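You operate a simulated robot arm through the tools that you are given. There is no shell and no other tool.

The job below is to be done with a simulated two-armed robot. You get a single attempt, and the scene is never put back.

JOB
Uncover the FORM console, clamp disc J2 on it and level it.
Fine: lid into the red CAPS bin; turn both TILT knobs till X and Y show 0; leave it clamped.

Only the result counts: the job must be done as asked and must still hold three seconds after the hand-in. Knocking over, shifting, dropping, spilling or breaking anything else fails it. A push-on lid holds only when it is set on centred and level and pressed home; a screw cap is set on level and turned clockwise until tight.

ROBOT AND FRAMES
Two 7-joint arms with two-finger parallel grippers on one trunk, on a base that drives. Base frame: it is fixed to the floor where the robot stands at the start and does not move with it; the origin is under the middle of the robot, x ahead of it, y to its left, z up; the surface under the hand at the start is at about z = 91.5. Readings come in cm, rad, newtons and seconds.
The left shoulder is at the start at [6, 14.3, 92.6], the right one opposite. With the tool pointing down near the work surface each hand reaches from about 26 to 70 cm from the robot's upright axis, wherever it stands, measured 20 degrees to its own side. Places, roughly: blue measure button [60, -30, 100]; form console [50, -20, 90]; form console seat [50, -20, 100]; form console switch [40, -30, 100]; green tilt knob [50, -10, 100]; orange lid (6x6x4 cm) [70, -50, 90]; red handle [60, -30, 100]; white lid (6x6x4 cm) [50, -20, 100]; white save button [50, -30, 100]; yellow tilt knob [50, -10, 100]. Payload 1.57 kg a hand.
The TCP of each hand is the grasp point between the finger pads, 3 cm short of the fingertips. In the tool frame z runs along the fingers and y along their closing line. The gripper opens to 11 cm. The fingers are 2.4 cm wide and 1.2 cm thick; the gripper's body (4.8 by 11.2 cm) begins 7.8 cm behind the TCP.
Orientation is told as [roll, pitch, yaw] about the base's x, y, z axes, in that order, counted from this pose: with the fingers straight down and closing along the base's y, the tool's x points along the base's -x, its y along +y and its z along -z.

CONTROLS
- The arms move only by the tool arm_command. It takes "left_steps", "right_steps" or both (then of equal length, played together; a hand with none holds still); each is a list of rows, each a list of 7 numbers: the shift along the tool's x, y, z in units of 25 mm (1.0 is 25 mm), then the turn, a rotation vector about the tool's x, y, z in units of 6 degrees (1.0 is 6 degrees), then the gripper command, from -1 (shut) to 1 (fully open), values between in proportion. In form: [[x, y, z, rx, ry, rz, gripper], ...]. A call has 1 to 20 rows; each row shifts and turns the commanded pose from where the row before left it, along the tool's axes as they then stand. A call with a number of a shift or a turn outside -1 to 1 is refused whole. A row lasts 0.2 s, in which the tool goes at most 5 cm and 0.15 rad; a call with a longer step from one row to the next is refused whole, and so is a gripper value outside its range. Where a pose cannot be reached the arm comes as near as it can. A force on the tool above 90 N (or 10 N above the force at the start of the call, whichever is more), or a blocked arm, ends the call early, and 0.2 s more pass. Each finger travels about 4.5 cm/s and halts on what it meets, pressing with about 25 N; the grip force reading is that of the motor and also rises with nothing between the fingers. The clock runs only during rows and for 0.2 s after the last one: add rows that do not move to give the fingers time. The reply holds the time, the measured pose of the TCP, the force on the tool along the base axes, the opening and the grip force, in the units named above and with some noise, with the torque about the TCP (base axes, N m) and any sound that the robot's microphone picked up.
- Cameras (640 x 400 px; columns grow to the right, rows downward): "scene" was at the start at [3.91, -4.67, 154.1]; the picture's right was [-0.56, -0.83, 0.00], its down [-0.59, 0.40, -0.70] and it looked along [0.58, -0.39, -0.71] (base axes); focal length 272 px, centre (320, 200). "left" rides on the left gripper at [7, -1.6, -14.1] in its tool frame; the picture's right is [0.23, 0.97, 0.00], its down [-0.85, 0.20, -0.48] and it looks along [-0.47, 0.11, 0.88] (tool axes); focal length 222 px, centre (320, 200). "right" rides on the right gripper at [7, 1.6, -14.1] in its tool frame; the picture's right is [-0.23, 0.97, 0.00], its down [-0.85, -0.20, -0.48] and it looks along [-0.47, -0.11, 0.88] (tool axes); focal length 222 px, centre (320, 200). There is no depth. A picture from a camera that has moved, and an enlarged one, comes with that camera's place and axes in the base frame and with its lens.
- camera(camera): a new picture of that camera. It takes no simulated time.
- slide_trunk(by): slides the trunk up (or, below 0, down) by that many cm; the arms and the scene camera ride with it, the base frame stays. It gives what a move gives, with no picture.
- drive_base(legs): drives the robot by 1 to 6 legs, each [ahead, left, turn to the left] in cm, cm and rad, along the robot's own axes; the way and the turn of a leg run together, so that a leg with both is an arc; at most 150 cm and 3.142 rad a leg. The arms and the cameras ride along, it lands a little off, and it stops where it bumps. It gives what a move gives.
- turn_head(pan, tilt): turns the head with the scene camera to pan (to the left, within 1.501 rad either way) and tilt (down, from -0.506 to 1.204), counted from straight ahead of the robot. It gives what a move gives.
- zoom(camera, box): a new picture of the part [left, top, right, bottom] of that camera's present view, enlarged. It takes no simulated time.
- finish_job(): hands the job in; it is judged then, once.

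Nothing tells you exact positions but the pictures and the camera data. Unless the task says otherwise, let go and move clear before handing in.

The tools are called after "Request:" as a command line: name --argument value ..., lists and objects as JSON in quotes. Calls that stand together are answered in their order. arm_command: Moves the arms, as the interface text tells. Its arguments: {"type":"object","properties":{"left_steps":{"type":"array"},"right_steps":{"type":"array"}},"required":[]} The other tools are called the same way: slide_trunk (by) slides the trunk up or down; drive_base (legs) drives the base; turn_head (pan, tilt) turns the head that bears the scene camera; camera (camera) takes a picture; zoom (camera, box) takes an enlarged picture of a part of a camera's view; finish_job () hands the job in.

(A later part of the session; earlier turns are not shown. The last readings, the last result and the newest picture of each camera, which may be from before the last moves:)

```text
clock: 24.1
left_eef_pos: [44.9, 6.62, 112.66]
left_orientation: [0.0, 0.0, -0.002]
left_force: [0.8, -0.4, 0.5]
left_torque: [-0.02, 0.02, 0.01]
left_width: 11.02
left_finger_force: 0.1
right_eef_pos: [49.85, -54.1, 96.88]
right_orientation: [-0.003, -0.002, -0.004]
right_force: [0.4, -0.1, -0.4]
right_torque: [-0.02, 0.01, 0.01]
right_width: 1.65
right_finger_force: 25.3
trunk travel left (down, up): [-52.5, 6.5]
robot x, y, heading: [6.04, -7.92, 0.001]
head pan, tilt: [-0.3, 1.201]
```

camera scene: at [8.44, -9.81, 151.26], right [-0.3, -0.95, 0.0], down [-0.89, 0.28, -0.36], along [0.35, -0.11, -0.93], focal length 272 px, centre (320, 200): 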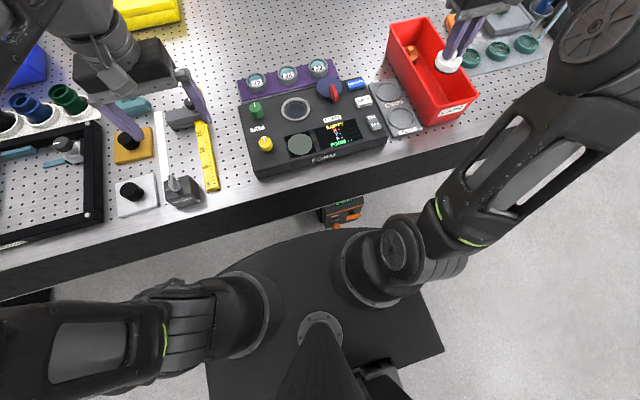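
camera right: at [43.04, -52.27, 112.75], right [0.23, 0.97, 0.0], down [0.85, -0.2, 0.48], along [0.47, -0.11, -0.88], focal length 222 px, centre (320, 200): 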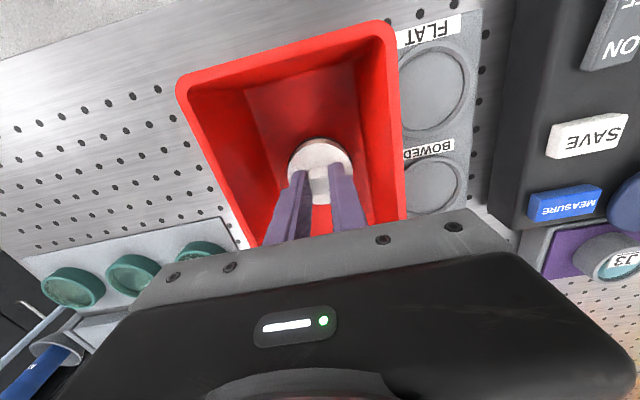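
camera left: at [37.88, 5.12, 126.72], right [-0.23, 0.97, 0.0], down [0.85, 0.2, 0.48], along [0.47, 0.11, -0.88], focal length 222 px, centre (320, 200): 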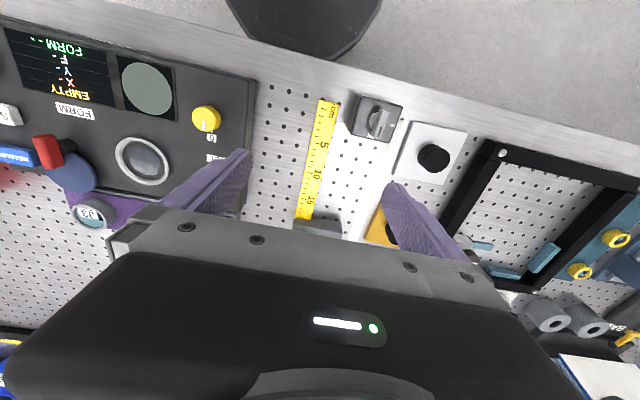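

Request:
arm_command --right_steps '[[0, 0, 0.05, 0, 0, 0, -1], [0, 0, 0.05, 0, 0, 0, -1], [0, 0, 0, 0, 0, 0, -1]]'

Request:
zoom --camera "scene" --box '[400, 20, 500, 120]'

Request:
zoom --camera "right" --box '[240, 100, 400, 240]'

```text
clock: 24.9
left_eef_pos: [44.85, 6.64, 112.58]
left_orientation: [-0.001, -0.002, -0.002]
left_force: [-0.3, -0.2, -0.2]
left_torque: [0.03, 0.0, 0.01]
left_width: 11.01
left_finger_force: 0.1
right_eef_pos: [50.03, -54.16, 96.91]
right_orientation: [-0.005, -0.005, -0.002]
right_force: [0.4, -2.8, 14.2]
right_torque: [-0.02, 0.18, 0.05]
right_width: 1.64
right_finger_force: 25.0
trunk travel left (down, up): [-52.5, 6.5]
robot x, y, heading: [6.13, -8.05, 0.0]
head pan, tilt: [-0.3, 1.201]
```

```text
4.00 times, centred on (450, 70) of scene
camera zoom: at [8.35, -9.78, 151.28], right [-0.3, -0.95, 0.0], down [-0.89, 0.28, -0.36], along [0.35, -0.11, -0.93], focal length 1086 px, centre (-200, 720)
```

zoom: 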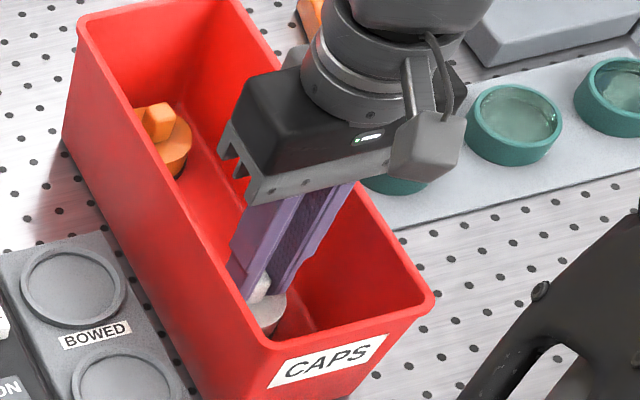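

```text
2.86 times, centred on (320, 170) of right
camera zoom: at [43.02, -52.27, 110.93], right [0.23, 0.97, 0.0], down [0.85, -0.2, 0.48], along [0.47, -0.11, -0.87], focal length 635 px, centre (320, 286)
```

zoom: 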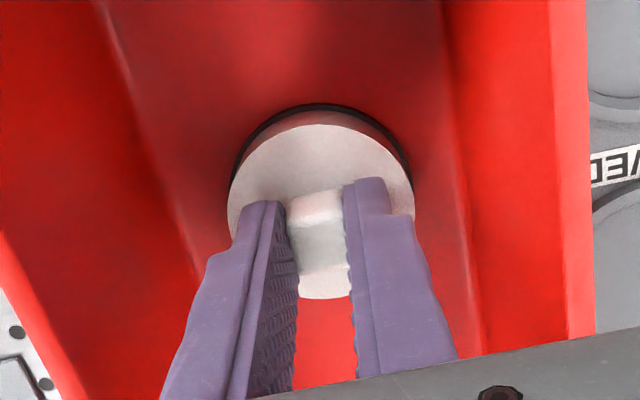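

The lid now rests on the bin floor (14 N contact). I'll open the fingers modestly and rise out of the bin.

Request:
arm_command --right_steps '[[0, 0, -0.04, 0, 0, 0, -0.9], [0, 0, 0, 0, 0, 0, -0.6], [0, 0, 0, 0, 0, 0, -0.35], [0, 0, 0, 0, 0, 0, -0.35], [0, 0, 0, 0, 0, 0, -0.35], [0, 0, -0.3, 0, 0, 0, -0.35], [0, 0, -0.6, 0, 0, 0, -0.35], [0, 0, -0.8, 0, 0, 0, -0.35], [0, 0, -0.8, 0, 0, 0, -0.35], [0, 0, -0.8, 0, 0, 0, -0.35], [0, 0, -0.8, 0, 0, 0, -0.35], [0, 0, -0.5, 0, 0, 0, -0.35], [0, 0, 0, 0, 0, 0, -0.35]]'

Request:
camera --camera "right"

```text
clock: 27.7
left_eef_pos: [44.82, 6.69, 112.66]
left_orientation: [-0.001, 0.003, -0.003]
left_force: [0.4, 0.3, 0.0]
left_torque: [0.03, 0.01, 0.01]
left_width: 11.0
left_finger_force: 0.0
right_eef_pos: [49.75, -54.0, 108.39]
right_orientation: [-0.005, -0.003, 0.0]
right_force: [0.0, 0.0, 0.2]
right_torque: [0.01, -0.01, 0.04]
right_width: 3.59
right_finger_force: 0.1
trunk travel left (down, up): [-52.5, 6.5]
robot x, y, heading: [5.69, -8.01, 0.003]
head pan, tilt: [-0.3, 1.201]
```

```text
taken
camera right: at [42.91, -52.19, 122.44], right [0.23, 0.97, 0.0], down [0.85, -0.2, 0.48], along [0.47, -0.11, -0.88], focal length 222 px, centre (320, 200)
```

right: 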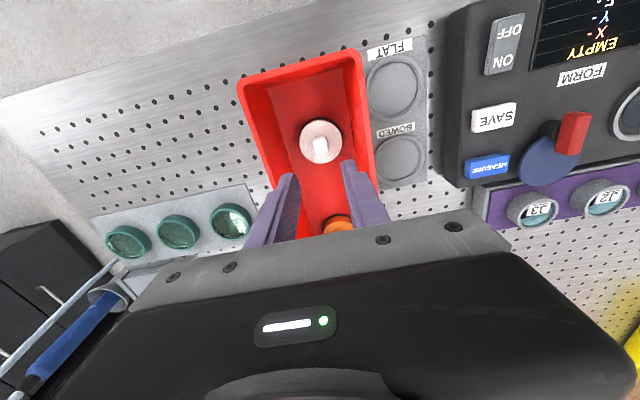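

The lid stands upright in the CAPS bin. Next is disc J2: I'll move the right hand to the near side of the rack, open, to look at it from above.

Request:
arm_command --right_steps '[[-0.3, 0.925, 0, 0, 0, 0, 0.2], [-0.3, 0.925, 0, 0, 0, 0, 0.45], [-0.3, 0.925, 0, 0, 0, 0, 0.45], [-0.3, 0.925, 0, 0, 0, 0, 0.45], [-0.3, 0.925, 0, 0, 0, 0, 0.45], [-0.3, 0.925, 0, 0, 0, 0, 0.45], [-0.3, 0.925, 0, 0, 0, 0, 0.45], [-0.3, 0.925, 0, 0, 0, 0, 0.45], [-0.3, 0.925, 0, 0, 0, 0, 0.45], [-0.3, 0.925, 0, 0, 0, 0, 0.45], [-0.3, 0.925, 0, 0, 0, 0, 0.45], [-0.3, 0.925, 0, 0, 0, 0, 0.45], [-0.3, 0.925, 0, 0, 0, 0, 0.45], [-0.3, 0.925, 0, 0, 0, 0, 0.45], [-0.3, 0.925, 0, 0, 0, 0, 0.45], [-0.3, 0.925, 0, 0, 0, 0, 0.45], [0, 0, 0, 0, 0, 0, 0.45]]'

Request:
camera --camera "right"

Request:
zoom --camera "right" --box '[240, 110, 400, 210]'

Request:
zoom --camera "scene" --box '[225, 50, 405, 162]'

```text
clock: 31.3
left_eef_pos: [45.01, 6.67, 112.65]
left_orientation: [0.001, 0.001, -0.001]
left_force: [0.7, 0.5, -0.6]
left_torque: [0.01, -0.02, -0.04]
left_width: 10.99
left_finger_force: 0.1
right_eef_pos: [61.15, -19.23, 108.39]
right_orientation: [-0.003, -0.01, -0.002]
right_force: [1.0, 0.3, -0.2]
right_torque: [-0.04, 0.0, 0.02]
right_width: 7.97
right_finger_force: 0.0
right hand out of reach, approached as far as the arm can: row 16
trunk travel left (down, up): [-52.5, 6.5]
robot x, y, heading: [6.23, -7.95, -0.005]
head pan, tilt: [-0.3, 1.201]
```

```text
taken
camera right: at [54.23, -17.44, 122.37], right [0.23, 0.97, 0.0], down [0.85, -0.2, 0.49], along [0.47, -0.11, -0.87], focal length 222 px, centre (320, 200)
```

right: 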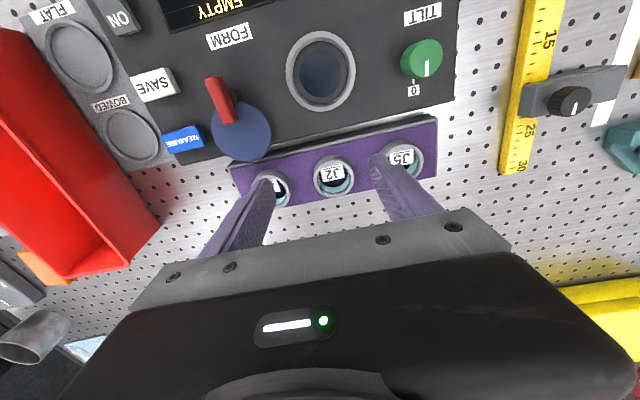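

```text
4.00 times, centred on (320, 160) of right
camera zoom: at [54.23, -17.44, 122.37], right [0.23, 0.97, 0.0], down [0.85, -0.2, 0.49], along [0.47, -0.11, -0.87], focal length 888 px, centre (320, 360)
```

zoom: 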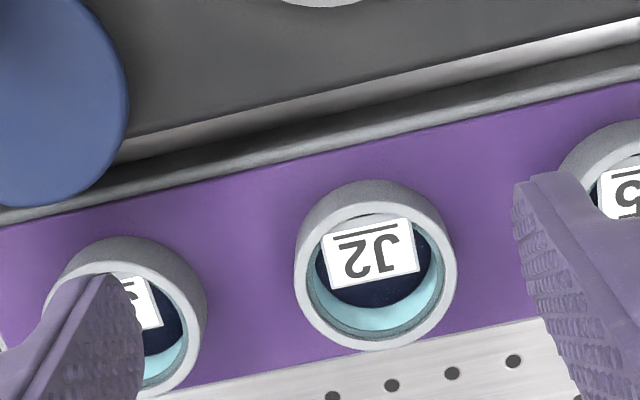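

```text
3.56 times, centred on (315, 106) of scene
camera zoom: at [8.45, -9.8, 151.26], right [-0.3, -0.95, 0.0], down [-0.89, 0.28, -0.36], along [0.35, -0.11, -0.93], focal length 965 px, centre (338, 534)
```

zoom: 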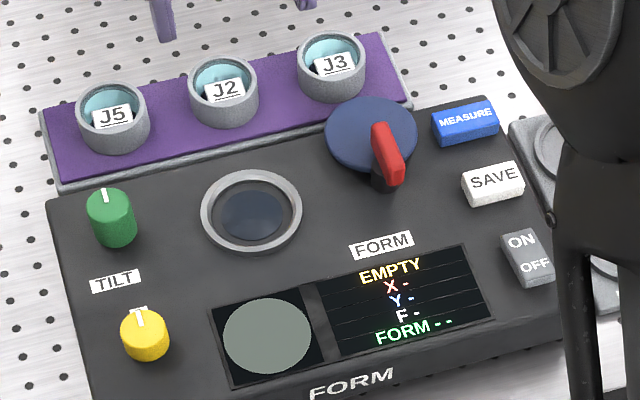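

J2 is a grey ring about 5.2 cm wide centred near (65.7, -18.2), rim at about z 96; the seat is an open ring at (54, -17.3). I'll look closely at the empty seat before picking the disc.

Request:
zoom --camera "right" --box '[260, 20, 380, 120]'

Request:
zoom --camera "scene" --box '[270, 85, 330, 125]'

Request:
zoom --camera "left" --box '[20, 110, 220, 235]'

```text
4.00 times, centred on (320, 70) of right
camera zoom: at [54.23, -17.44, 122.37], right [0.23, 0.97, 0.0], down [0.85, -0.2, 0.49], along [0.47, -0.11, -0.87], focal length 888 px, centre (320, 720)
```

zoom: 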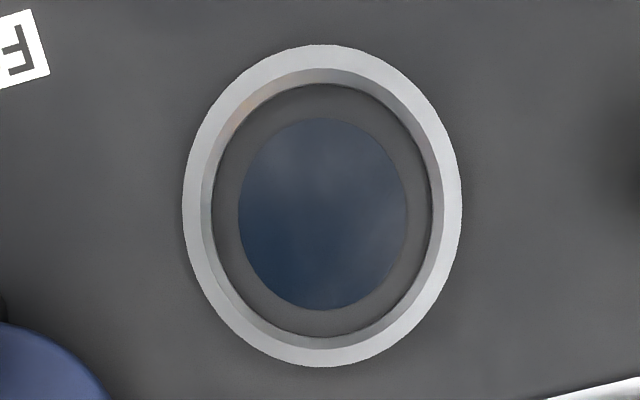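

```text
10.00 times, centred on (300, 105) of scene
camera zoom: at [8.45, -9.8, 151.26], right [-0.3, -0.95, 0.0], down [-0.89, 0.28, -0.36], along [0.35, -0.11, -0.93], focal length 2715 px, centre (520, 1150)
```

zoom: 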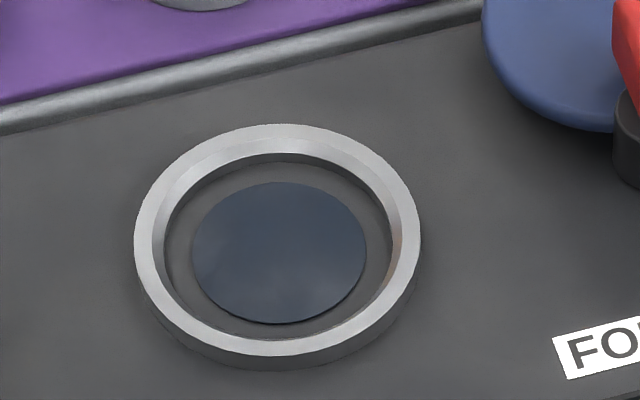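

```text
3.20 times, centred on (120, 172) of left
camera zoom: at [37.89, 5.14, 126.72], right [-0.23, 0.97, 0.0], down [0.85, 0.2, 0.48], along [0.47, 0.11, -0.88], focal length 711 px, centre (960, 288)
```

zoom: 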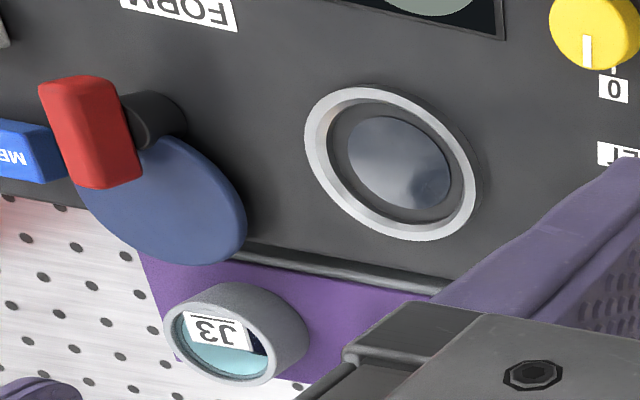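

The seat is a shallow bevelled ring with a floor roughly 5.8 cm across, a good guide for the disc. Reach was marginal at this height, so I'll raise the trunk 5 cm and re-view J2.

Request:
slide_trunk --by 5

Request:
arm_command --right_steps '[[-0.1, 0.1, 0.8, 0, 0, 0, 0.3], [-0.1, 0.1, 0.8, 0, 0, 0, 0.3], [-0.1, 0.1, 0.8, 0, 0, 0, 0.3], [-0.1, 0.1, 0.8, 0, 0, 0, 0.3], [0, 0, 0, 0, 0, 0, 0.3]]'

Request:
camera --camera "right"

Request:
zoom --camera "right" --box '[240, 110, 400, 210]'

```text
clock: 32.2
left_eef_pos: [45.01, 6.58, 117.76]
left_orientation: [0.002, -0.001, -0.001]
left_force: [0.0, 0.2, -0.1]
left_torque: [0.02, 0.03, 0.01]
left_width: 11.01
left_finger_force: 0.1
right_eef_pos: [61.28, -19.15, 113.3]
right_orientation: [-0.004, -0.009, -0.002]
right_force: [0.1, -0.1, -0.3]
right_torque: [-0.01, 0.01, 0.01]
right_width: 7.99
right_finger_force: 0.1
trunk travel left (down, up): [-57.5, 1.5]
robot x, y, heading: [6.03, -7.87, -0.003]
head pan, tilt: [-0.3, 1.201]
```

```text
clock: 33.4
left_eef_pos: [44.86, 6.63, 117.68]
left_orientation: [-0.001, -0.002, -0.002]
left_force: [0.3, -0.7, -0.5]
left_torque: [0.0, 0.0, 0.01]
left_width: 11.03
left_finger_force: 0.0
right_eef_pos: [62.18, -18.29, 105.29]
right_orientation: [-0.003, -0.009, 0.0]
right_force: [0.0, 0.5, -0.3]
right_torque: [0.01, 0.0, 0.01]
right_width: 7.16
right_finger_force: 0.0
trunk travel left (down, up): [-57.5, 1.5]
robot x, y, heading: [6.08, -7.81, -0.006]
head pan, tilt: [-0.3, 1.201]
```

```text
taken
camera right: at [55.11, -16.5, 119.38], right [0.23, 0.97, 0.0], down [0.85, -0.2, 0.49], along [0.47, -0.11, -0.87], focal length 222 px, centre (320, 200)
```

right: 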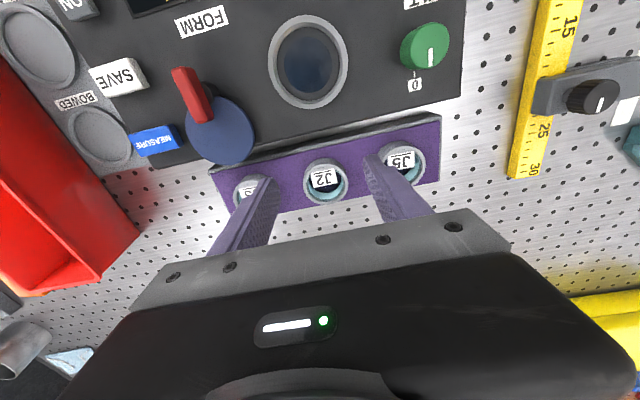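

```text
4.00 times, centred on (320, 160) of right
camera zoom: at [55.11, -16.5, 119.38], right [0.23, 0.97, 0.0], down [0.85, -0.2, 0.49], along [0.47, -0.11, -0.87], focal length 888 px, centre (320, 360)
```

zoom: 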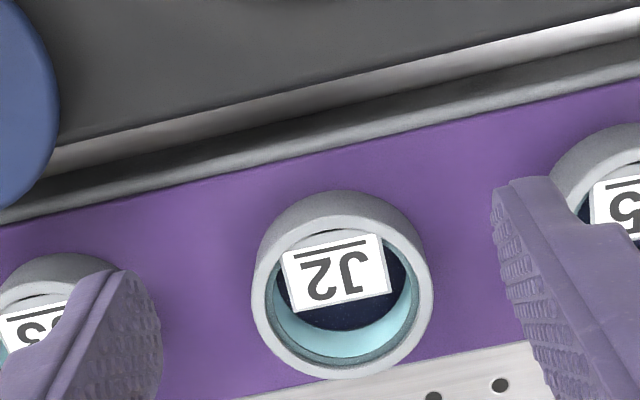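

J2's centre reads (66.0, -18.4). I'll move over it while descending to z about 101 and correct the slight tilt of the hand.

Request:
arm_command --right_steps '[[-0.382, -0.008, 0.43, 0, 0.09, 0, 0.3], [-0.382, -0.008, 0.43, 0, 0, 0, 0.3], [-0.382, -0.008, 0.43, 0, 0, 0, 0.3], [-0.382, -0.008, 0.43, 0, 0, 0, 0.3], [0, 0, 0, 0, 0, 0, 0.3], [0, 0, 0, 0, 0, 0, 0.3]]'

Request:
camera --camera "right"

Request:
zoom --camera "right" --box '[240, 110, 400, 210]'

```text
clock: 34.8
left_eef_pos: [44.82, 6.51, 117.6]
left_orientation: [0.002, 0.0, -0.001]
left_force: [-0.3, 0.1, 0.1]
left_torque: [-0.02, 0.02, 0.05]
left_width: 11.01
left_finger_force: 0.0
right_eef_pos: [66.11, -18.31, 100.94]
right_orientation: [-0.004, 0.002, -0.003]
right_force: [-0.2, 0.2, 0.3]
right_torque: [-0.01, -0.02, 0.02]
right_width: 7.12
right_finger_force: 0.1
trunk travel left (down, up): [-57.5, 1.5]
robot x, y, heading: [6.19, -7.89, -0.002]
head pan, tilt: [-0.3, 1.201]
```

```text
taken
camera right: at [59.27, -16.58, 115.08], right [0.23, 0.97, 0.0], down [0.86, -0.2, 0.48], along [0.47, -0.11, -0.88], focal length 222 px, centre (320, 200)
```

right: 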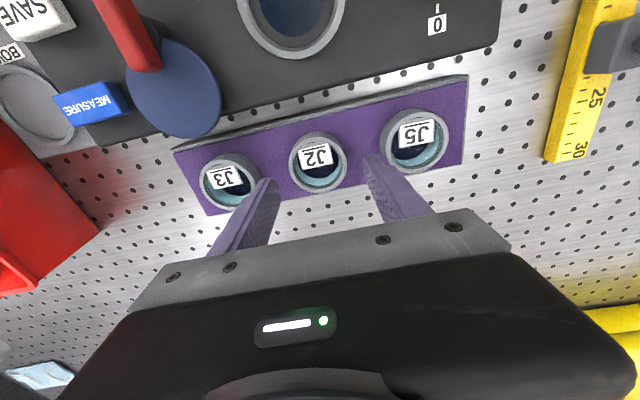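

```text
4.00 times, centred on (320, 160) of right
camera zoom: at [59.27, -16.58, 115.08], right [0.23, 0.97, 0.0], down [0.86, -0.2, 0.48], along [0.47, -0.11, -0.88], focal length 888 px, centre (320, 360)
```

zoom: 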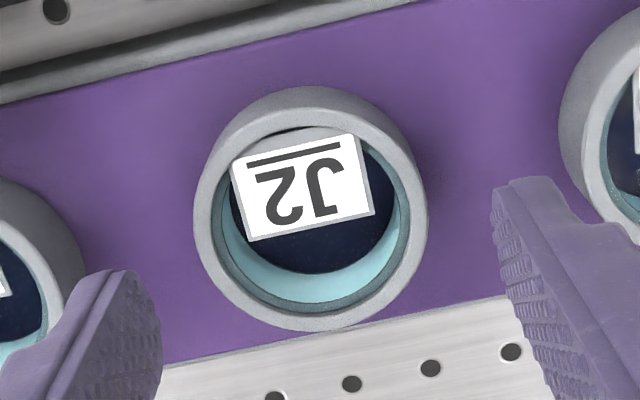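

J2 sits about 3.5 mm nearer and 2 mm to the right of the hand's axis. I'll correct that and descend to TCP z about 98, leaving 1 cm of the ring between the fingertips.

Request:
arm_command --right_steps '[[0.136, -0.072, 0.2, 0, 0, 0, 0.3], [0, 0, 0.4, 0, 0, 0, 0.3], [0, 0, 0.3, 0, 0, 0, 0.3], [0, 0, 0.2, 0, 0, 0, 0.3], [0, 0, 0.08, 0, 0, 0, 0.3], [0, 0, 0, 0, 0, 0, 0.3]]'

Request:
camera --camera "right"

Request:
camera --camera "scene"

```text
clock: 36.2
left_eef_pos: [44.77, 6.56, 117.59]
left_orientation: [0.001, 0.0, -0.002]
left_force: [0.3, -0.1, 0.6]
left_torque: [0.02, 0.0, -0.01]
left_width: 11.0
left_finger_force: 0.1
right_eef_pos: [65.66, -18.51, 98.08]
right_orientation: [-0.004, 0.001, -0.001]
right_force: [0.3, -0.3, -0.7]
right_torque: [0.0, -0.02, 0.0]
right_width: 7.16
right_finger_force: 0.1
trunk travel left (down, up): [-57.5, 1.5]
robot x, y, heading: [5.7, -8.06, -0.001]
head pan, tilt: [-0.3, 1.201]
```

```text
taken
camera right: at [58.89, -16.78, 112.17], right [0.23, 0.97, 0.0], down [0.86, -0.2, 0.48], along [0.47, -0.11, -0.88], focal length 222 px, centre (320, 200)
```

right: 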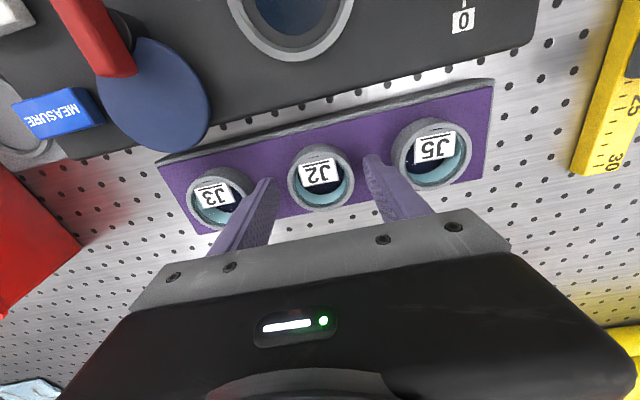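

```text
taken
camera scene: at [8.46, -9.83, 156.26], right [-0.3, -0.95, 0.0], down [-0.89, 0.28, -0.36], along [0.35, -0.11, -0.93], focal length 272 px, centre (320, 200)
```

scene: 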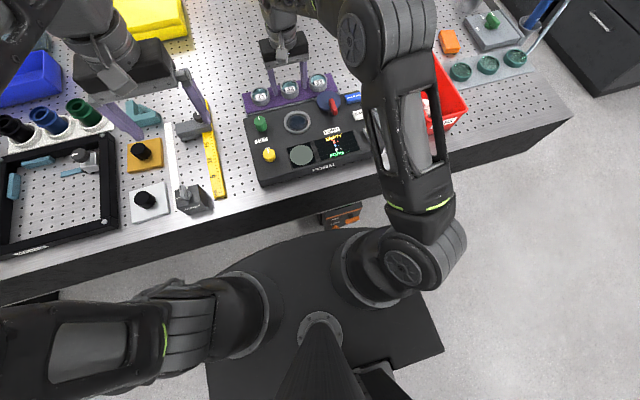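

Request:
zoom --camera "right" --box '[220, 120, 420, 245]'

Request:
zoom --camera "scene" --box '[235, 30, 355, 110]'

```text
3.20 times, centred on (320, 182) of right
camera zoom: at [58.89, -16.78, 112.17], right [0.23, 0.97, 0.0], down [0.86, -0.2, 0.48], along [0.47, -0.11, -0.88], focal length 711 px, centre (320, 256)
```

zoom: 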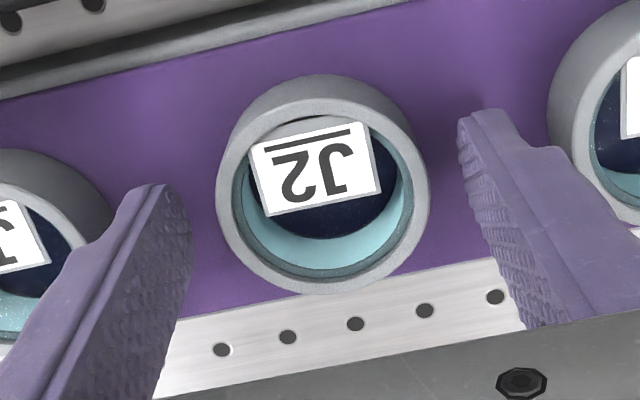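

```text
5.00 times, centred on (295, 70) of scene
camera zoom: at [8.46, -9.83, 156.26], right [-0.3, -0.95, 0.0], down [-0.89, 0.28, -0.36], along [0.35, -0.11, -0.93], focal length 1357 px, centre (445, 850)
```

zoom: 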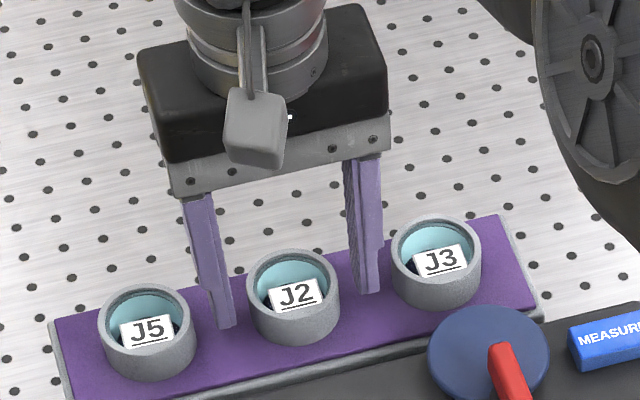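

The fingers straddle J2 centrally, tips about 6 mm above the rack plate. I'll rise 2.5 mm so the tips will clear the seat ring later, then close.

Request:
arm_command --right_steps '[[0, 0, -0.1, 0, 0, 0, 0.3], [0, 0, 0, 0, 0, 0, 0.1], [0, 0, 0, 0, 0, 0, -0.2], [0, 0, 0, 0, 0, 0, -1], [0, 0, 0, 0, 0, 0, -1], [0, 0, 0, 0, 0, 0, -1], [0, 0, 0, 0, 0, 0, -1]]'

Request:
zoom --camera "right" --box '[220, 120, 420, 245]'

Request:
zoom --camera "scene" --box '[235, 30, 355, 110]'

```text
clock: 37.8
left_eef_pos: [44.91, 6.57, 117.63]
left_orientation: [-0.001, 0.0, -0.003]
left_force: [1.1, -0.8, -0.3]
left_torque: [-0.01, 0.01, -0.02]
left_width: 11.01
left_finger_force: 0.1
right_eef_pos: [65.79, -18.57, 98.27]
right_orientation: [-0.004, -0.001, 0.0]
right_force: [0.4, 1.1, 1.8]
right_torque: [0.09, 0.02, 0.04]
right_width: 5.09
right_finger_force: 24.8
trunk travel left (down, up): [-57.5, 1.5]
robot x, y, heading: [6.23, -8.01, -0.006]
head pan, tilt: [-0.3, 1.201]
```

```text
3.20 times, centred on (320, 182) of right
camera zoom: at [58.93, -16.82, 112.44], right [0.23, 0.97, 0.0], down [0.85, -0.2, 0.48], along [0.47, -0.11, -0.88], focal length 711 px, centre (320, 256)
```

zoom: 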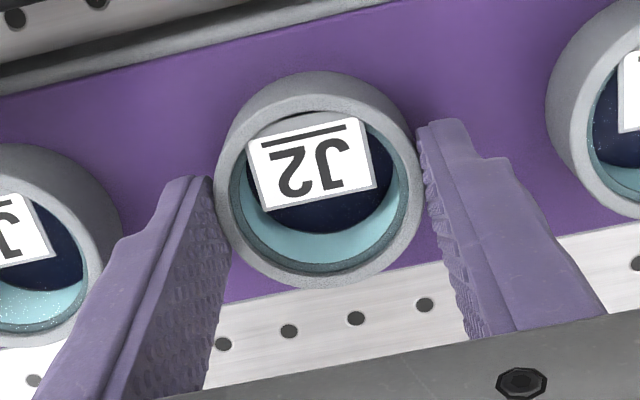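

```text
5.00 times, centred on (295, 70) of scene
camera zoom: at [8.45, -9.83, 156.26], right [-0.3, -0.95, 0.0], down [-0.89, 0.28, -0.36], along [0.35, -0.11, -0.93], focal length 1357 px, centre (445, 850)
```

zoom: 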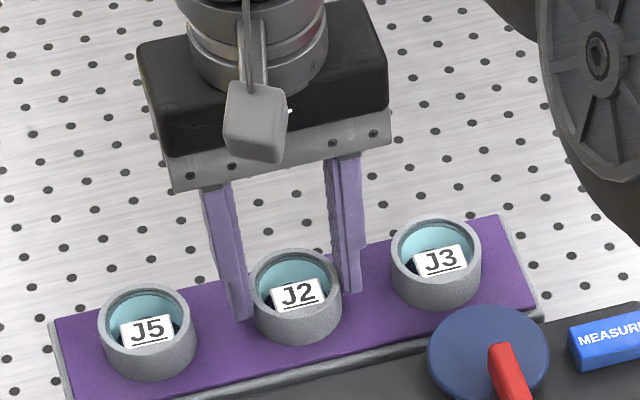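

J2 is gripped (5.09 cm, 25 N), upright between the pads. I'll lift it 4 cm and carry it back over the seat.

Request:
arm_command --right_steps '[[0, 0, -0.1, 0, 0, 0, -1], [0, 0, -0.2, 0, 0, 0, -1], [0, 0, -0.4, 0, 0, 0, -1], [0, 0, -0.5, 0, 0, 0, -1], [0, 0, -0.4, 0, 0, 0, -1], [0.5, 0.05, 0, 0, 0, 0, -1], [0.7, 0.07, 0, 0, 0, 0, -1], [0.7, 0.07, 0, 0, 0, 0, -1], [0.7, 0.07, 0, 0, 0, 0, -1], [0.7, 0.07, 0, 0, 0, 0, -1], [0.7, 0.06, 0, 0, 0, 0, -1], [0.5, 0.04, 0, 0, 0, 0, -1], [0.28, 0, 0, 0, 0, 0, -1], [0, 0, 0, 0, 0, 0, -1]]'

Request:
camera --camera "right"

Request:
zoom --camera "right" --box '[220, 110, 420, 235]'

Request:
zoom --camera "scene" --box '[235, 60, 375, 150]'

Request:
camera --camera "left"

```text
clock: 40.8
left_eef_pos: [44.86, 6.57, 117.61]
left_orientation: [0.0, 0.002, -0.001]
left_force: [-0.5, -0.6, -0.1]
left_torque: [0.0, -0.03, 0.03]
left_width: 10.99
left_finger_force: 0.1
right_eef_pos: [53.73, -17.43, 102.32]
right_orientation: [-0.004, 0.003, -0.004]
right_force: [-0.2, -0.4, -1.1]
right_torque: [-0.01, -0.02, 0.0]
right_width: 5.08
right_finger_force: 24.9
trunk travel left (down, up): [-57.5, 1.5]
robot x, y, heading: [6.01, -8.07, -0.001]
head pan, tilt: [-0.3, 1.201]
```

```text
taken
camera right: at [46.93, -15.66, 116.4], right [0.23, 0.97, 0.0], down [0.86, -0.2, 0.48], along [0.47, -0.11, -0.88], focal length 222 px, centre (320, 200)
```

right: 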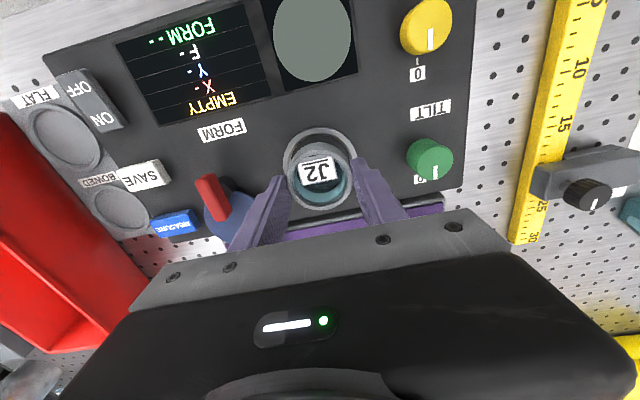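

```text
3.20 times, centred on (320, 172) of right
camera zoom: at [46.93, -15.66, 116.4], right [0.23, 0.97, 0.0], down [0.86, -0.2, 0.48], along [0.47, -0.11, -0.88], focal length 711 px, centre (320, 288)
```

zoom: 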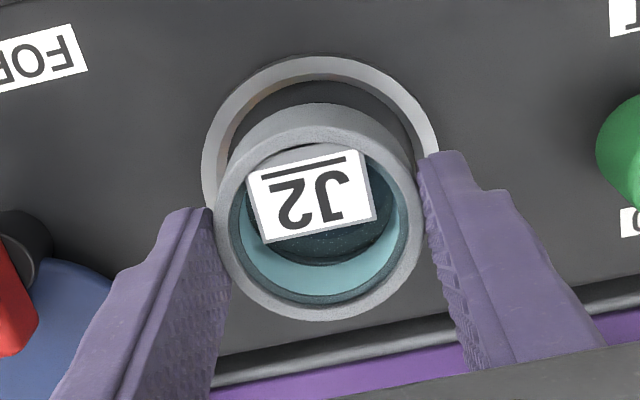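

```text
4.44 times, centred on (305, 105) of scene
camera zoom: at [8.47, -9.83, 156.26], right [-0.3, -0.95, 0.0], down [-0.89, 0.28, -0.36], along [0.35, -0.11, -0.93], focal length 1207 px, centre (387, 622)
```

zoom: 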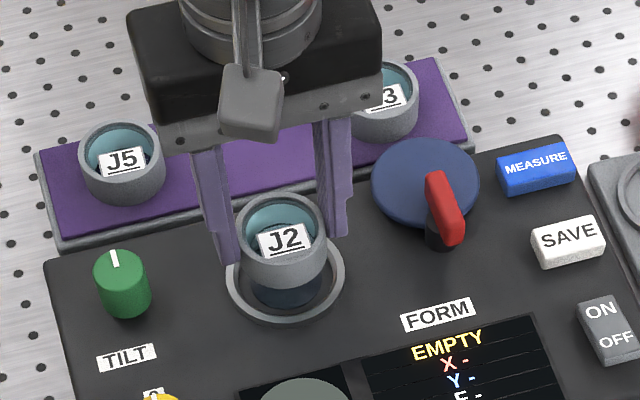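

```text
taken
camera left: at [37.9, 5.1, 131.72], right [-0.23, 0.97, 0.0], down [0.86, 0.2, 0.48], along [0.47, 0.11, -0.88], focal length 222 px, centre (320, 200)
```

left: 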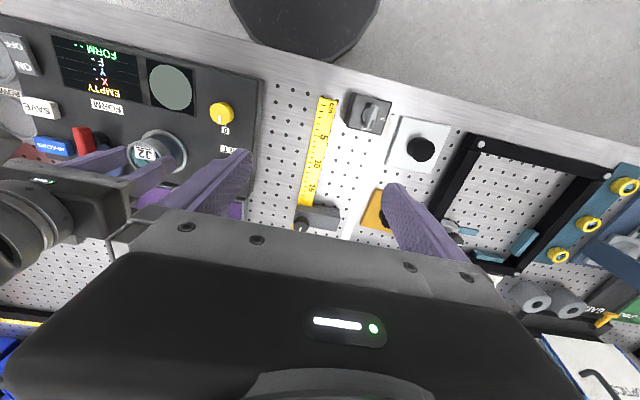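

J2 is held level directly over the seat, and both projections agree to within about 1 mm. I'll lower it 2 cm, then creep until it touches.

Request:
arm_command --right_steps '[[-0.02, 0, 0.3, 0, 0, 0, -1], [0, 0, 0.3, 0, 0, 0, -1], [0, 0, 0.2, 0, 0, 0, -1], [0, 0, 0, 0, 0, 0, -1]]'

Request:
zoom --camera "right" --box '[220, 110, 420, 235]'

Request:
zoom --camera "scene" --box '[255, 80, 355, 150]'

```text
clock: 41.8
left_eef_pos: [44.8, 6.65, 117.65]
left_orientation: [0.0, 0.0, -0.002]
left_force: [0.5, 0.2, -1.0]
left_torque: [-0.01, 0.02, 0.02]
left_width: 11.0
left_finger_force: 0.0
right_eef_pos: [53.96, -17.48, 100.46]
right_orientation: [-0.003, -0.001, -0.002]
right_force: [0.8, 0.5, -0.4]
right_torque: [0.04, 0.04, 0.05]
right_width: 5.1
right_finger_force: 24.9
trunk travel left (down, up): [-57.5, 1.5]
robot x, y, heading: [6.35, -7.88, -0.002]
head pan, tilt: [-0.3, 1.201]
```

```text
3.20 times, centred on (320, 172) of right
camera zoom: at [46.99, -15.69, 114.48], right [0.23, 0.97, 0.0], down [0.86, -0.2, 0.48], along [0.47, -0.11, -0.88], focal length 711 px, centre (320, 288)
```

zoom: 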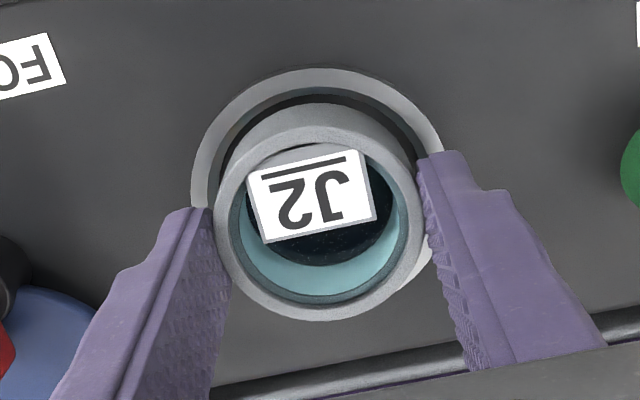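

```text
5.71 times, centred on (305, 115) of scene
camera zoom: at [8.45, -9.83, 156.26], right [-0.3, -0.95, 0.0], down [-0.89, 0.28, -0.36], along [0.35, -0.11, -0.93], focal length 1551 px, centre (406, 686)
```

zoom: 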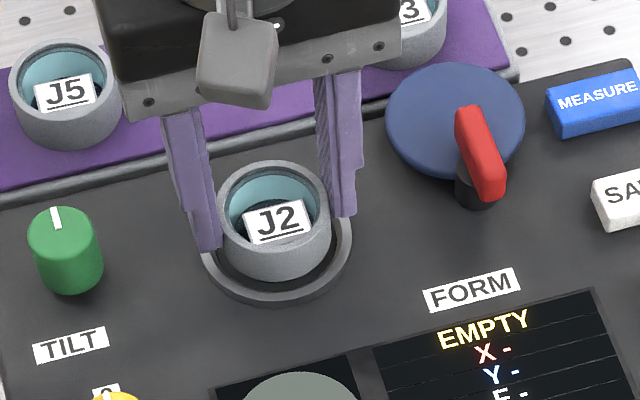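

Still centred to within a millimetre. I'll creep down in about 1 mm steps.

Request:
arm_command --right_steps '[[0.02, -0.02, 0.05, 0, 0, 0, -1], [0, 0, 0.05, 0, 0, 0, -1], [0, 0, 0.05, 0, 0, 0, -1], [0, 0, 0, 0, 0, 0, -1]]'

```text
clock: 42.8
left_eef_pos: [44.97, 6.67, 117.62]
left_orientation: [0.0, 0.0, -0.001]
left_force: [0.8, 0.3, -0.1]
left_torque: [-0.01, 0.03, -0.01]
left_width: 11.01
left_finger_force: 0.0
right_eef_pos: [53.76, -17.54, 100.04]
right_orientation: [-0.005, -0.001, -0.002]
right_force: [-1.2, 0.4, -1.0]
right_torque: [-0.03, -0.01, -0.01]
right_width: 5.09
right_finger_force: 24.9
trunk travel left (down, up): [-57.5, 1.5]
robot x, y, heading: [6.14, -7.94, -0.003]
head pan, tilt: [-0.3, 1.201]
```

Request:
arm_command --right_steps '[[0, 0, 0.05, 0, 0, 0, -1], [0, 0, 0.05, 0, 0, 0, -1], [0, 0, 0, 0, 0, 0, -1]]'

Request:
zoom --camera "right" --box '[220, 110, 420, 235]'

```text
clock: 43.6
left_eef_pos: [44.94, 6.72, 117.67]
left_orientation: [0.0, 0.001, -0.002]
left_force: [1.3, -0.8, -1.5]
left_torque: [0.0, 0.0, 0.01]
left_width: 11.0
left_finger_force: 0.1
right_eef_pos: [53.9, -17.45, 99.66]
right_orientation: [-0.002, 0.001, -0.003]
right_force: [0.5, 0.5, -1.4]
right_torque: [-0.01, 0.02, 0.02]
right_width: 5.06
right_finger_force: 24.7
trunk travel left (down, up): [-57.5, 1.5]
robot x, y, heading: [5.94, -7.66, -0.002]
head pan, tilt: [-0.3, 1.201]
```

```text
3.20 times, centred on (320, 172) of right
camera zoom: at [47.01, -15.74, 113.81], right [0.23, 0.97, 0.0], down [0.86, -0.2, 0.48], along [0.47, -0.11, -0.88], focal length 711 px, centre (320, 288)
```

zoom: 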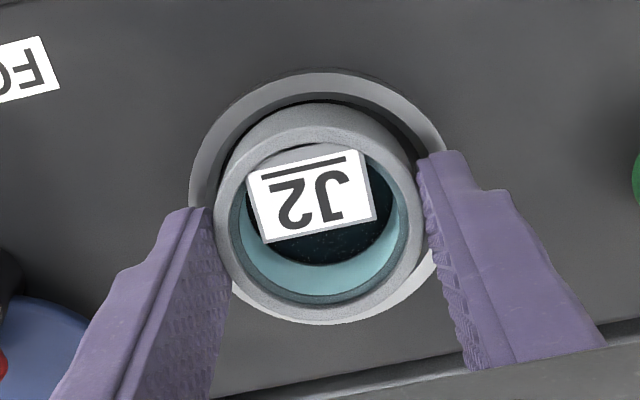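

No contact yet and the disc remains well inside the ring. I'll keep creeping.

Request:
arm_command --right_steps '[[0, 0, 0.05, 0, 0, 0, -1], [0, 0, 0.05, 0, 0, 0, -1], [0, 0, 0, 0, 0, 0, -1]]'

```text
clock: 44.4
left_eef_pos: [44.9, 6.59, 117.47]
left_orientation: [0.001, 0.0, -0.001]
left_force: [-0.2, 0.5, -0.4]
left_torque: [-0.02, 0.0, -0.02]
left_width: 11.0
left_finger_force: 0.1
right_eef_pos: [54.04, -17.53, 99.51]
right_orientation: [-0.004, 0.002, -0.002]
right_force: [1.0, 0.2, -1.5]
right_torque: [-0.01, 0.01, 0.01]
right_width: 5.07
right_finger_force: 25.3
trunk travel left (down, up): [-57.5, 1.5]
robot x, y, heading: [6.12, -8.04, -0.002]
head pan, tilt: [-0.3, 1.201]
```

Request:
arm_command --right_steps '[[0, 0, 0.05, 0, 0, 0, -1], [0, 0, 0.05, 0, 0, 0, -1], [0, 0, 0, 0, 0, 0, -1]]'

Request:
zoom --camera "scene" --box '[255, 80, 355, 150]'

```text
clock: 45.2
left_eef_pos: [44.82, 6.62, 117.7]
left_orientation: [0.0, -0.001, -0.001]
left_force: [0.5, 0.3, 0.1]
left_torque: [0.03, -0.01, -0.01]
left_width: 10.98
left_finger_force: 0.1
right_eef_pos: [53.83, -17.57, 99.36]
right_orientation: [-0.003, -0.002, -0.002]
right_force: [-0.6, -2.4, 18.4]
right_torque: [0.06, 0.3, -0.01]
right_width: 5.08
right_finger_force: 24.9
trunk travel left (down, up): [-57.5, 1.5]
robot x, y, heading: [5.76, -8.02, -0.004]
head pan, tilt: [-0.3, 1.201]
```

```text
5.71 times, centred on (305, 115) of scene
camera zoom: at [8.3, -9.84, 156.29], right [-0.3, -0.95, 0.0], down [-0.89, 0.28, -0.36], along [0.35, -0.11, -0.93], focal length 1551 px, centre (406, 686)
```

zoom: 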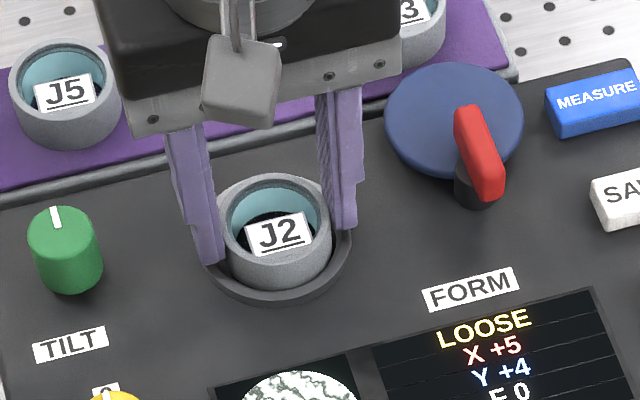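

The console now reads LOOSE, X +5, Y +4, so J2 is seated. I'll open the fingers gently and rise clear.

Request:
arm_command --right_steps '[[0, 0, -0.03, 0, 0, 0, -0.1], [0, 0, 0, 0, 0, 0, 0.1], [0, 0, 0, 0, 0, 0, 0.25], [0, 0, 0, 0, 0, 0, 0.3], [0, 0, 0, 0, 0, 0, 0.3], [0, 0, -0.2, 0, 0, 0, 0.3], [0, 0, -0.5, 0, 0, 0, 0.3], [0, 0, -0.7, 0, 0, 0, 0.3], [0, 0, -0.7, 0, 0, 0, 0.3], [0, 0, -0.5, 0, 0, 0, 0.3], [0, 0, 0, 0, 0, 0, 0.3]]'

Request:
camera --camera "right"

Request:
zoom --camera "scene" --box '[235, 80, 395, 180]'

Request:
zoom --camera "left" --box '[0, 10, 240, 180]'

```text
clock: 47.6
left_eef_pos: [44.77, 6.59, 117.67]
left_orientation: [-0.001, -0.001, -0.001]
left_force: [-0.8, 0.1, 0.1]
left_torque: [0.0, 0.0, 0.01]
left_width: 11.02
left_finger_force: 0.1
right_eef_pos: [53.9, -17.5, 105.78]
right_orientation: [-0.004, 0.0, -0.002]
right_force: [0.2, 0.2, 0.1]
right_torque: [0.03, 0.01, -0.03]
right_width: 7.14
right_finger_force: 0.1
trunk travel left (down, up): [-57.5, 1.5]
robot x, y, heading: [6.11, -7.98, -0.004]
head pan, tilt: [-0.3, 1.201]
```

```text
taken
camera right: at [46.91, -15.78, 119.94], right [0.23, 0.97, 0.0], down [0.85, -0.2, 0.48], along [0.47, -0.11, -0.88], focal length 222 px, centre (320, 200)
```

right: 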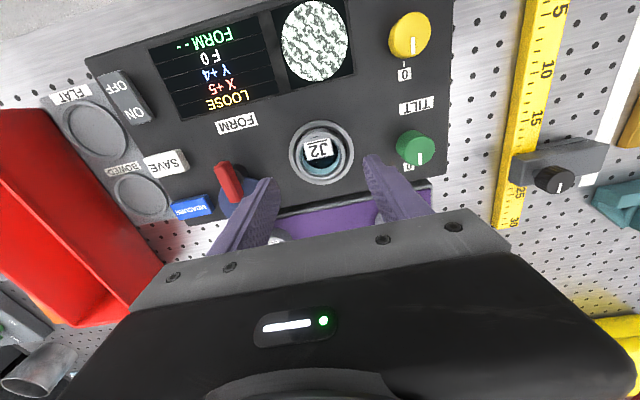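

```text
4.00 times, centred on (315, 130) of scene
camera zoom: at [8.46, -9.83, 156.26], right [-0.3, -0.95, 0.0], down [-0.89, 0.28, -0.36], along [0.35, -0.11, -0.93], focal length 1086 px, centre (340, 480)
```

zoom: 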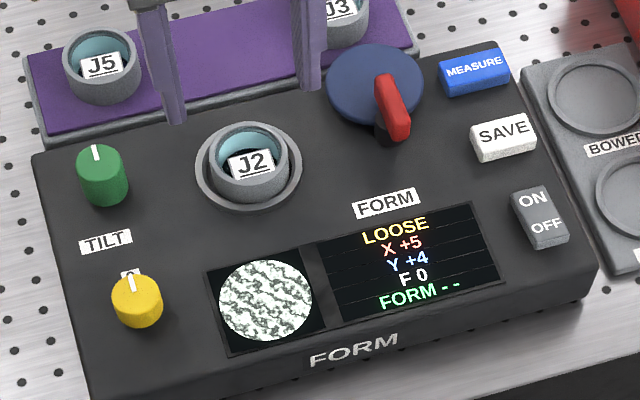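

```text
2.35 times, centred on (120, 95) of left
camera zoom: at [37.89, 5.1, 131.72], right [-0.23, 0.97, 0.0], down [0.86, 0.2, 0.48], along [0.47, 0.11, -0.88], focal length 523 px, centre (791, 447)
```

zoom: 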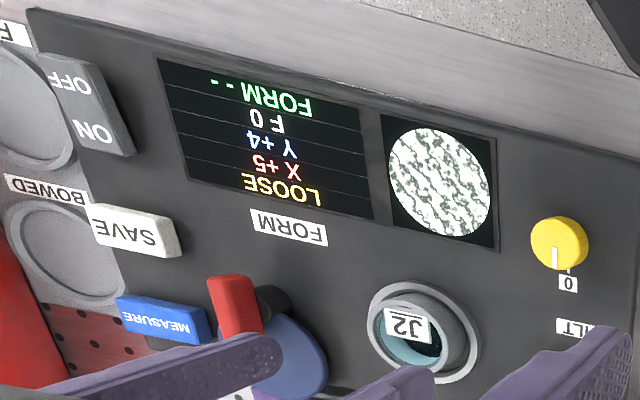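

J2 sits squarely in the seat. Now the clamp: the red handle bar is near (54.2, -27.2), lying along x with the blue cam behind it. I'll move the right hand above it for a close look.

Request:
arm_command --right_steps '[[-0.03, -0.776, 0, 0, 0, 0, 0], [-0.03, -0.776, 0, 0, 0, 0, 0], [-0.03, -0.776, 0, 0, 0, 0, 0], [-0.03, -0.776, 0, 0, 0, 0, 0], [0, -0.776, 0, 0, 0, 0, 0], [0, 0, 0, 0, 0, 0, 0]]'

Request:
camera --camera "right"

Request:
zoom --camera "right" --box '[240, 100, 400, 200]'

Request:
zoom --camera "left" --box '[0, 80, 200, 205]'

Request:
zoom --camera "scene" --box '[295, 75, 375, 125]'

```text
clock: 49.0
left_eef_pos: [44.97, 6.65, 117.67]
left_orientation: [0.001, 0.0, -0.001]
left_force: [0.2, -0.1, 0.1]
left_torque: [0.0, 0.0, 0.05]
left_width: 11.01
left_finger_force: 0.0
right_eef_pos: [54.08, -27.14, 105.72]
right_orientation: [-0.003, -0.001, -0.001]
right_force: [0.2, 0.6, 0.5]
right_torque: [-0.02, 0.0, -0.01]
right_width: 5.5
right_finger_force: 0.0
trunk travel left (down, up): [-57.5, 1.5]
robot x, y, heading: [5.81, -8.0, -0.001]
head pan, tilt: [-0.3, 1.201]
```

```text
taken
camera right: at [47.21, -25.42, 119.91], right [0.23, 0.97, 0.0], down [0.86, -0.2, 0.48], along [0.47, -0.11, -0.88], focal length 222 px, centre (320, 200)
```

right: 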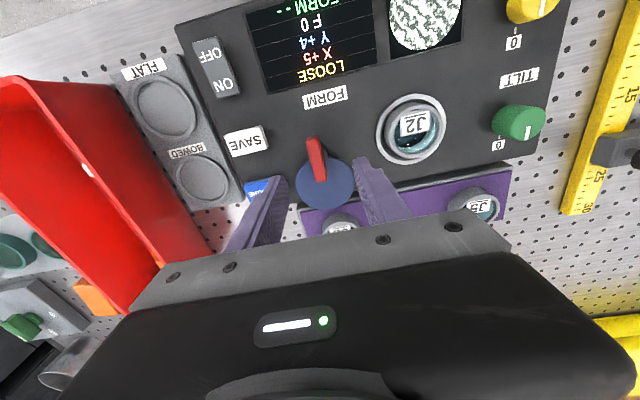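

```text
4.00 times, centred on (320, 150) of right
camera zoom: at [47.21, -25.42, 119.91], right [0.23, 0.97, 0.0], down [0.86, -0.2, 0.48], along [0.47, -0.11, -0.88], focal length 888 px, centre (320, 400)
```

zoom: 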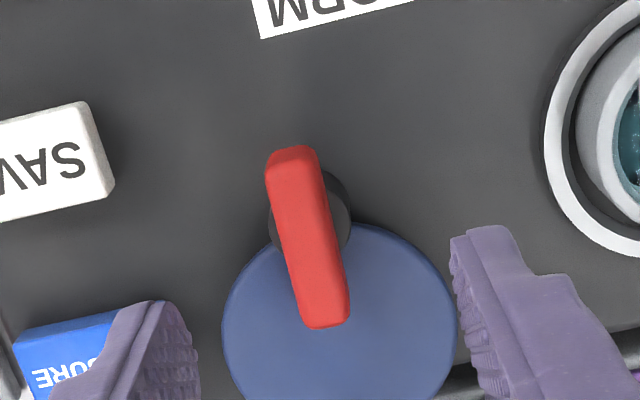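

```text
3.20 times, centred on (100, 142) of left
camera zoom: at [37.9, 5.13, 131.72], right [-0.23, 0.97, 0.0], down [0.86, 0.2, 0.48], along [0.47, 0.11, -0.88], focal length 711 px, centre (1024, 384)
```

zoom: 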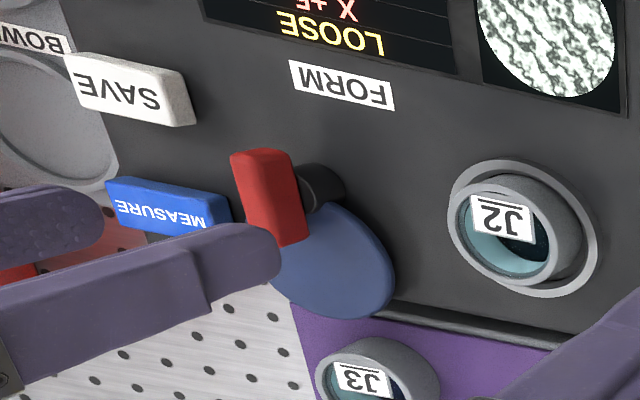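

```text
8.00 times, centred on (335, 100) of scene
camera zoom: at [8.46, -9.8, 156.26], right [-0.3, -0.95, 0.0], down [-0.89, 0.28, -0.36], along [0.35, -0.11, -0.93], focal length 2172 px, centre (200, 1000)
```

zoom: 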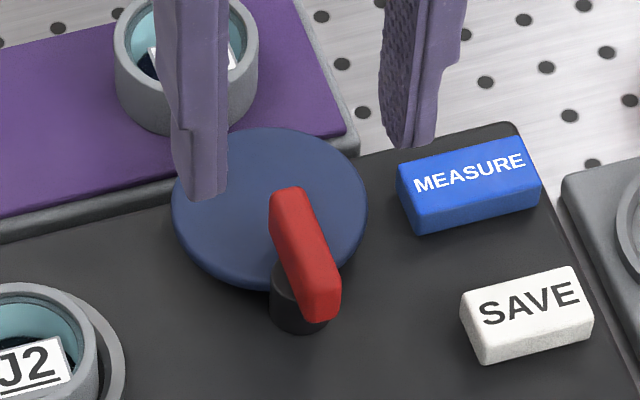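

The bar's mid-point and pivot are at about (54.15, -27.35), bar 1.3 cm wide and 4.3 cm long. I'll centre over the pivot, descend so the tips reach about 1 cm down its sides, and check.

Request:
arm_command --right_steps '[[0.03, -0.128, 0.4, 0, 0, 0, -0.2], [0, 0, 0.6, 0, 0, 0, -0.2], [0, 0, 0.5, 0, 0, 0, -0.2], [0, 0, 0.4, 0, 0, 0, -0.2], [0, 0, 0.2, 0, 0, 0, -0.2], [0, 0, 0, 0, 0, 0, -0.2]]'

Request:
zoom --camera "right" --box '[220, 100, 420, 225]'

Request:
zoom --camera "left" --box '[0, 80, 200, 205]'

Request:
zoom --camera "scene" --box '[295, 75, 375, 125]'

```text
clock: 50.4
left_eef_pos: [44.97, 6.66, 117.72]
left_orientation: [0.001, -0.001, -0.002]
left_force: [0.4, -0.4, -0.2]
left_torque: [0.0, -0.01, -0.02]
left_width: 11.01
left_finger_force: 0.1
right_eef_pos: [54.13, -27.56, 100.44]
right_orientation: [-0.002, -0.001, -0.003]
right_force: [0.5, -0.1, -0.4]
right_torque: [-0.01, -0.01, -0.02]
right_width: 4.39
right_finger_force: 0.1
trunk travel left (down, up): [-57.5, 1.5]
robot x, y, heading: [5.86, -8.19, -0.003]
head pan, tilt: [-0.3, 1.201]
```

```text
3.20 times, centred on (320, 162) of right
camera zoom: at [47.2, -25.84, 114.66], right [0.23, 0.97, 0.0], down [0.86, -0.2, 0.48], along [0.47, -0.11, -0.88], focal length 711 px, centre (320, 320)
```

zoom: 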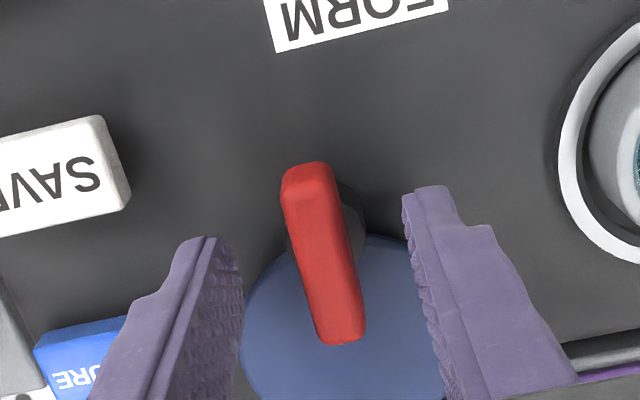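

```text
3.20 times, centred on (100, 142) of left
camera zoom: at [37.89, 5.1, 131.72], right [-0.23, 0.97, 0.0], down [0.86, 0.2, 0.48], along [0.47, 0.11, -0.88], focal length 711 px, centre (1024, 384)
```

zoom: 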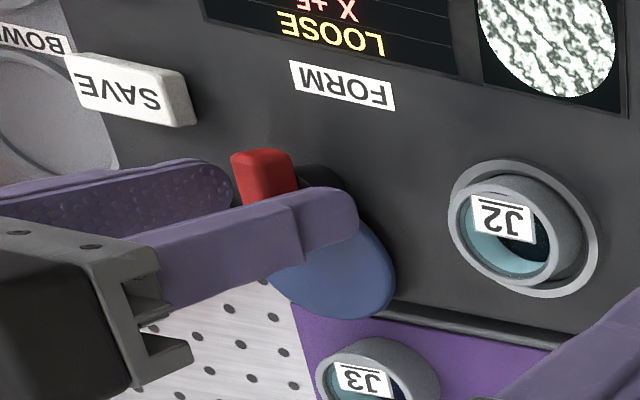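

```text
8.00 times, centred on (335, 100) of scene
camera zoom: at [8.45, -9.83, 156.26], right [-0.3, -0.95, 0.0], down [-0.89, 0.28, -0.36], along [0.35, -0.11, -0.93], focal length 2172 px, centre (200, 1000)
```

zoom: 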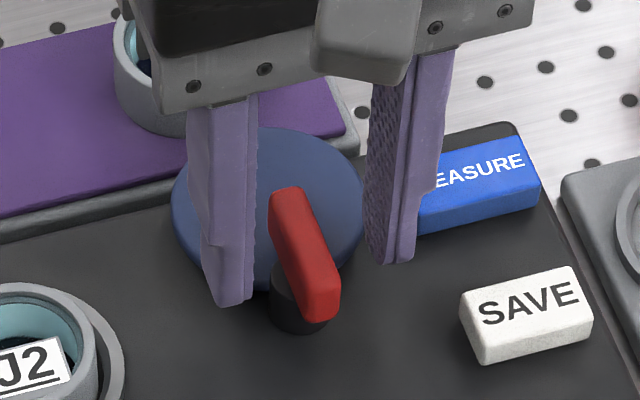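

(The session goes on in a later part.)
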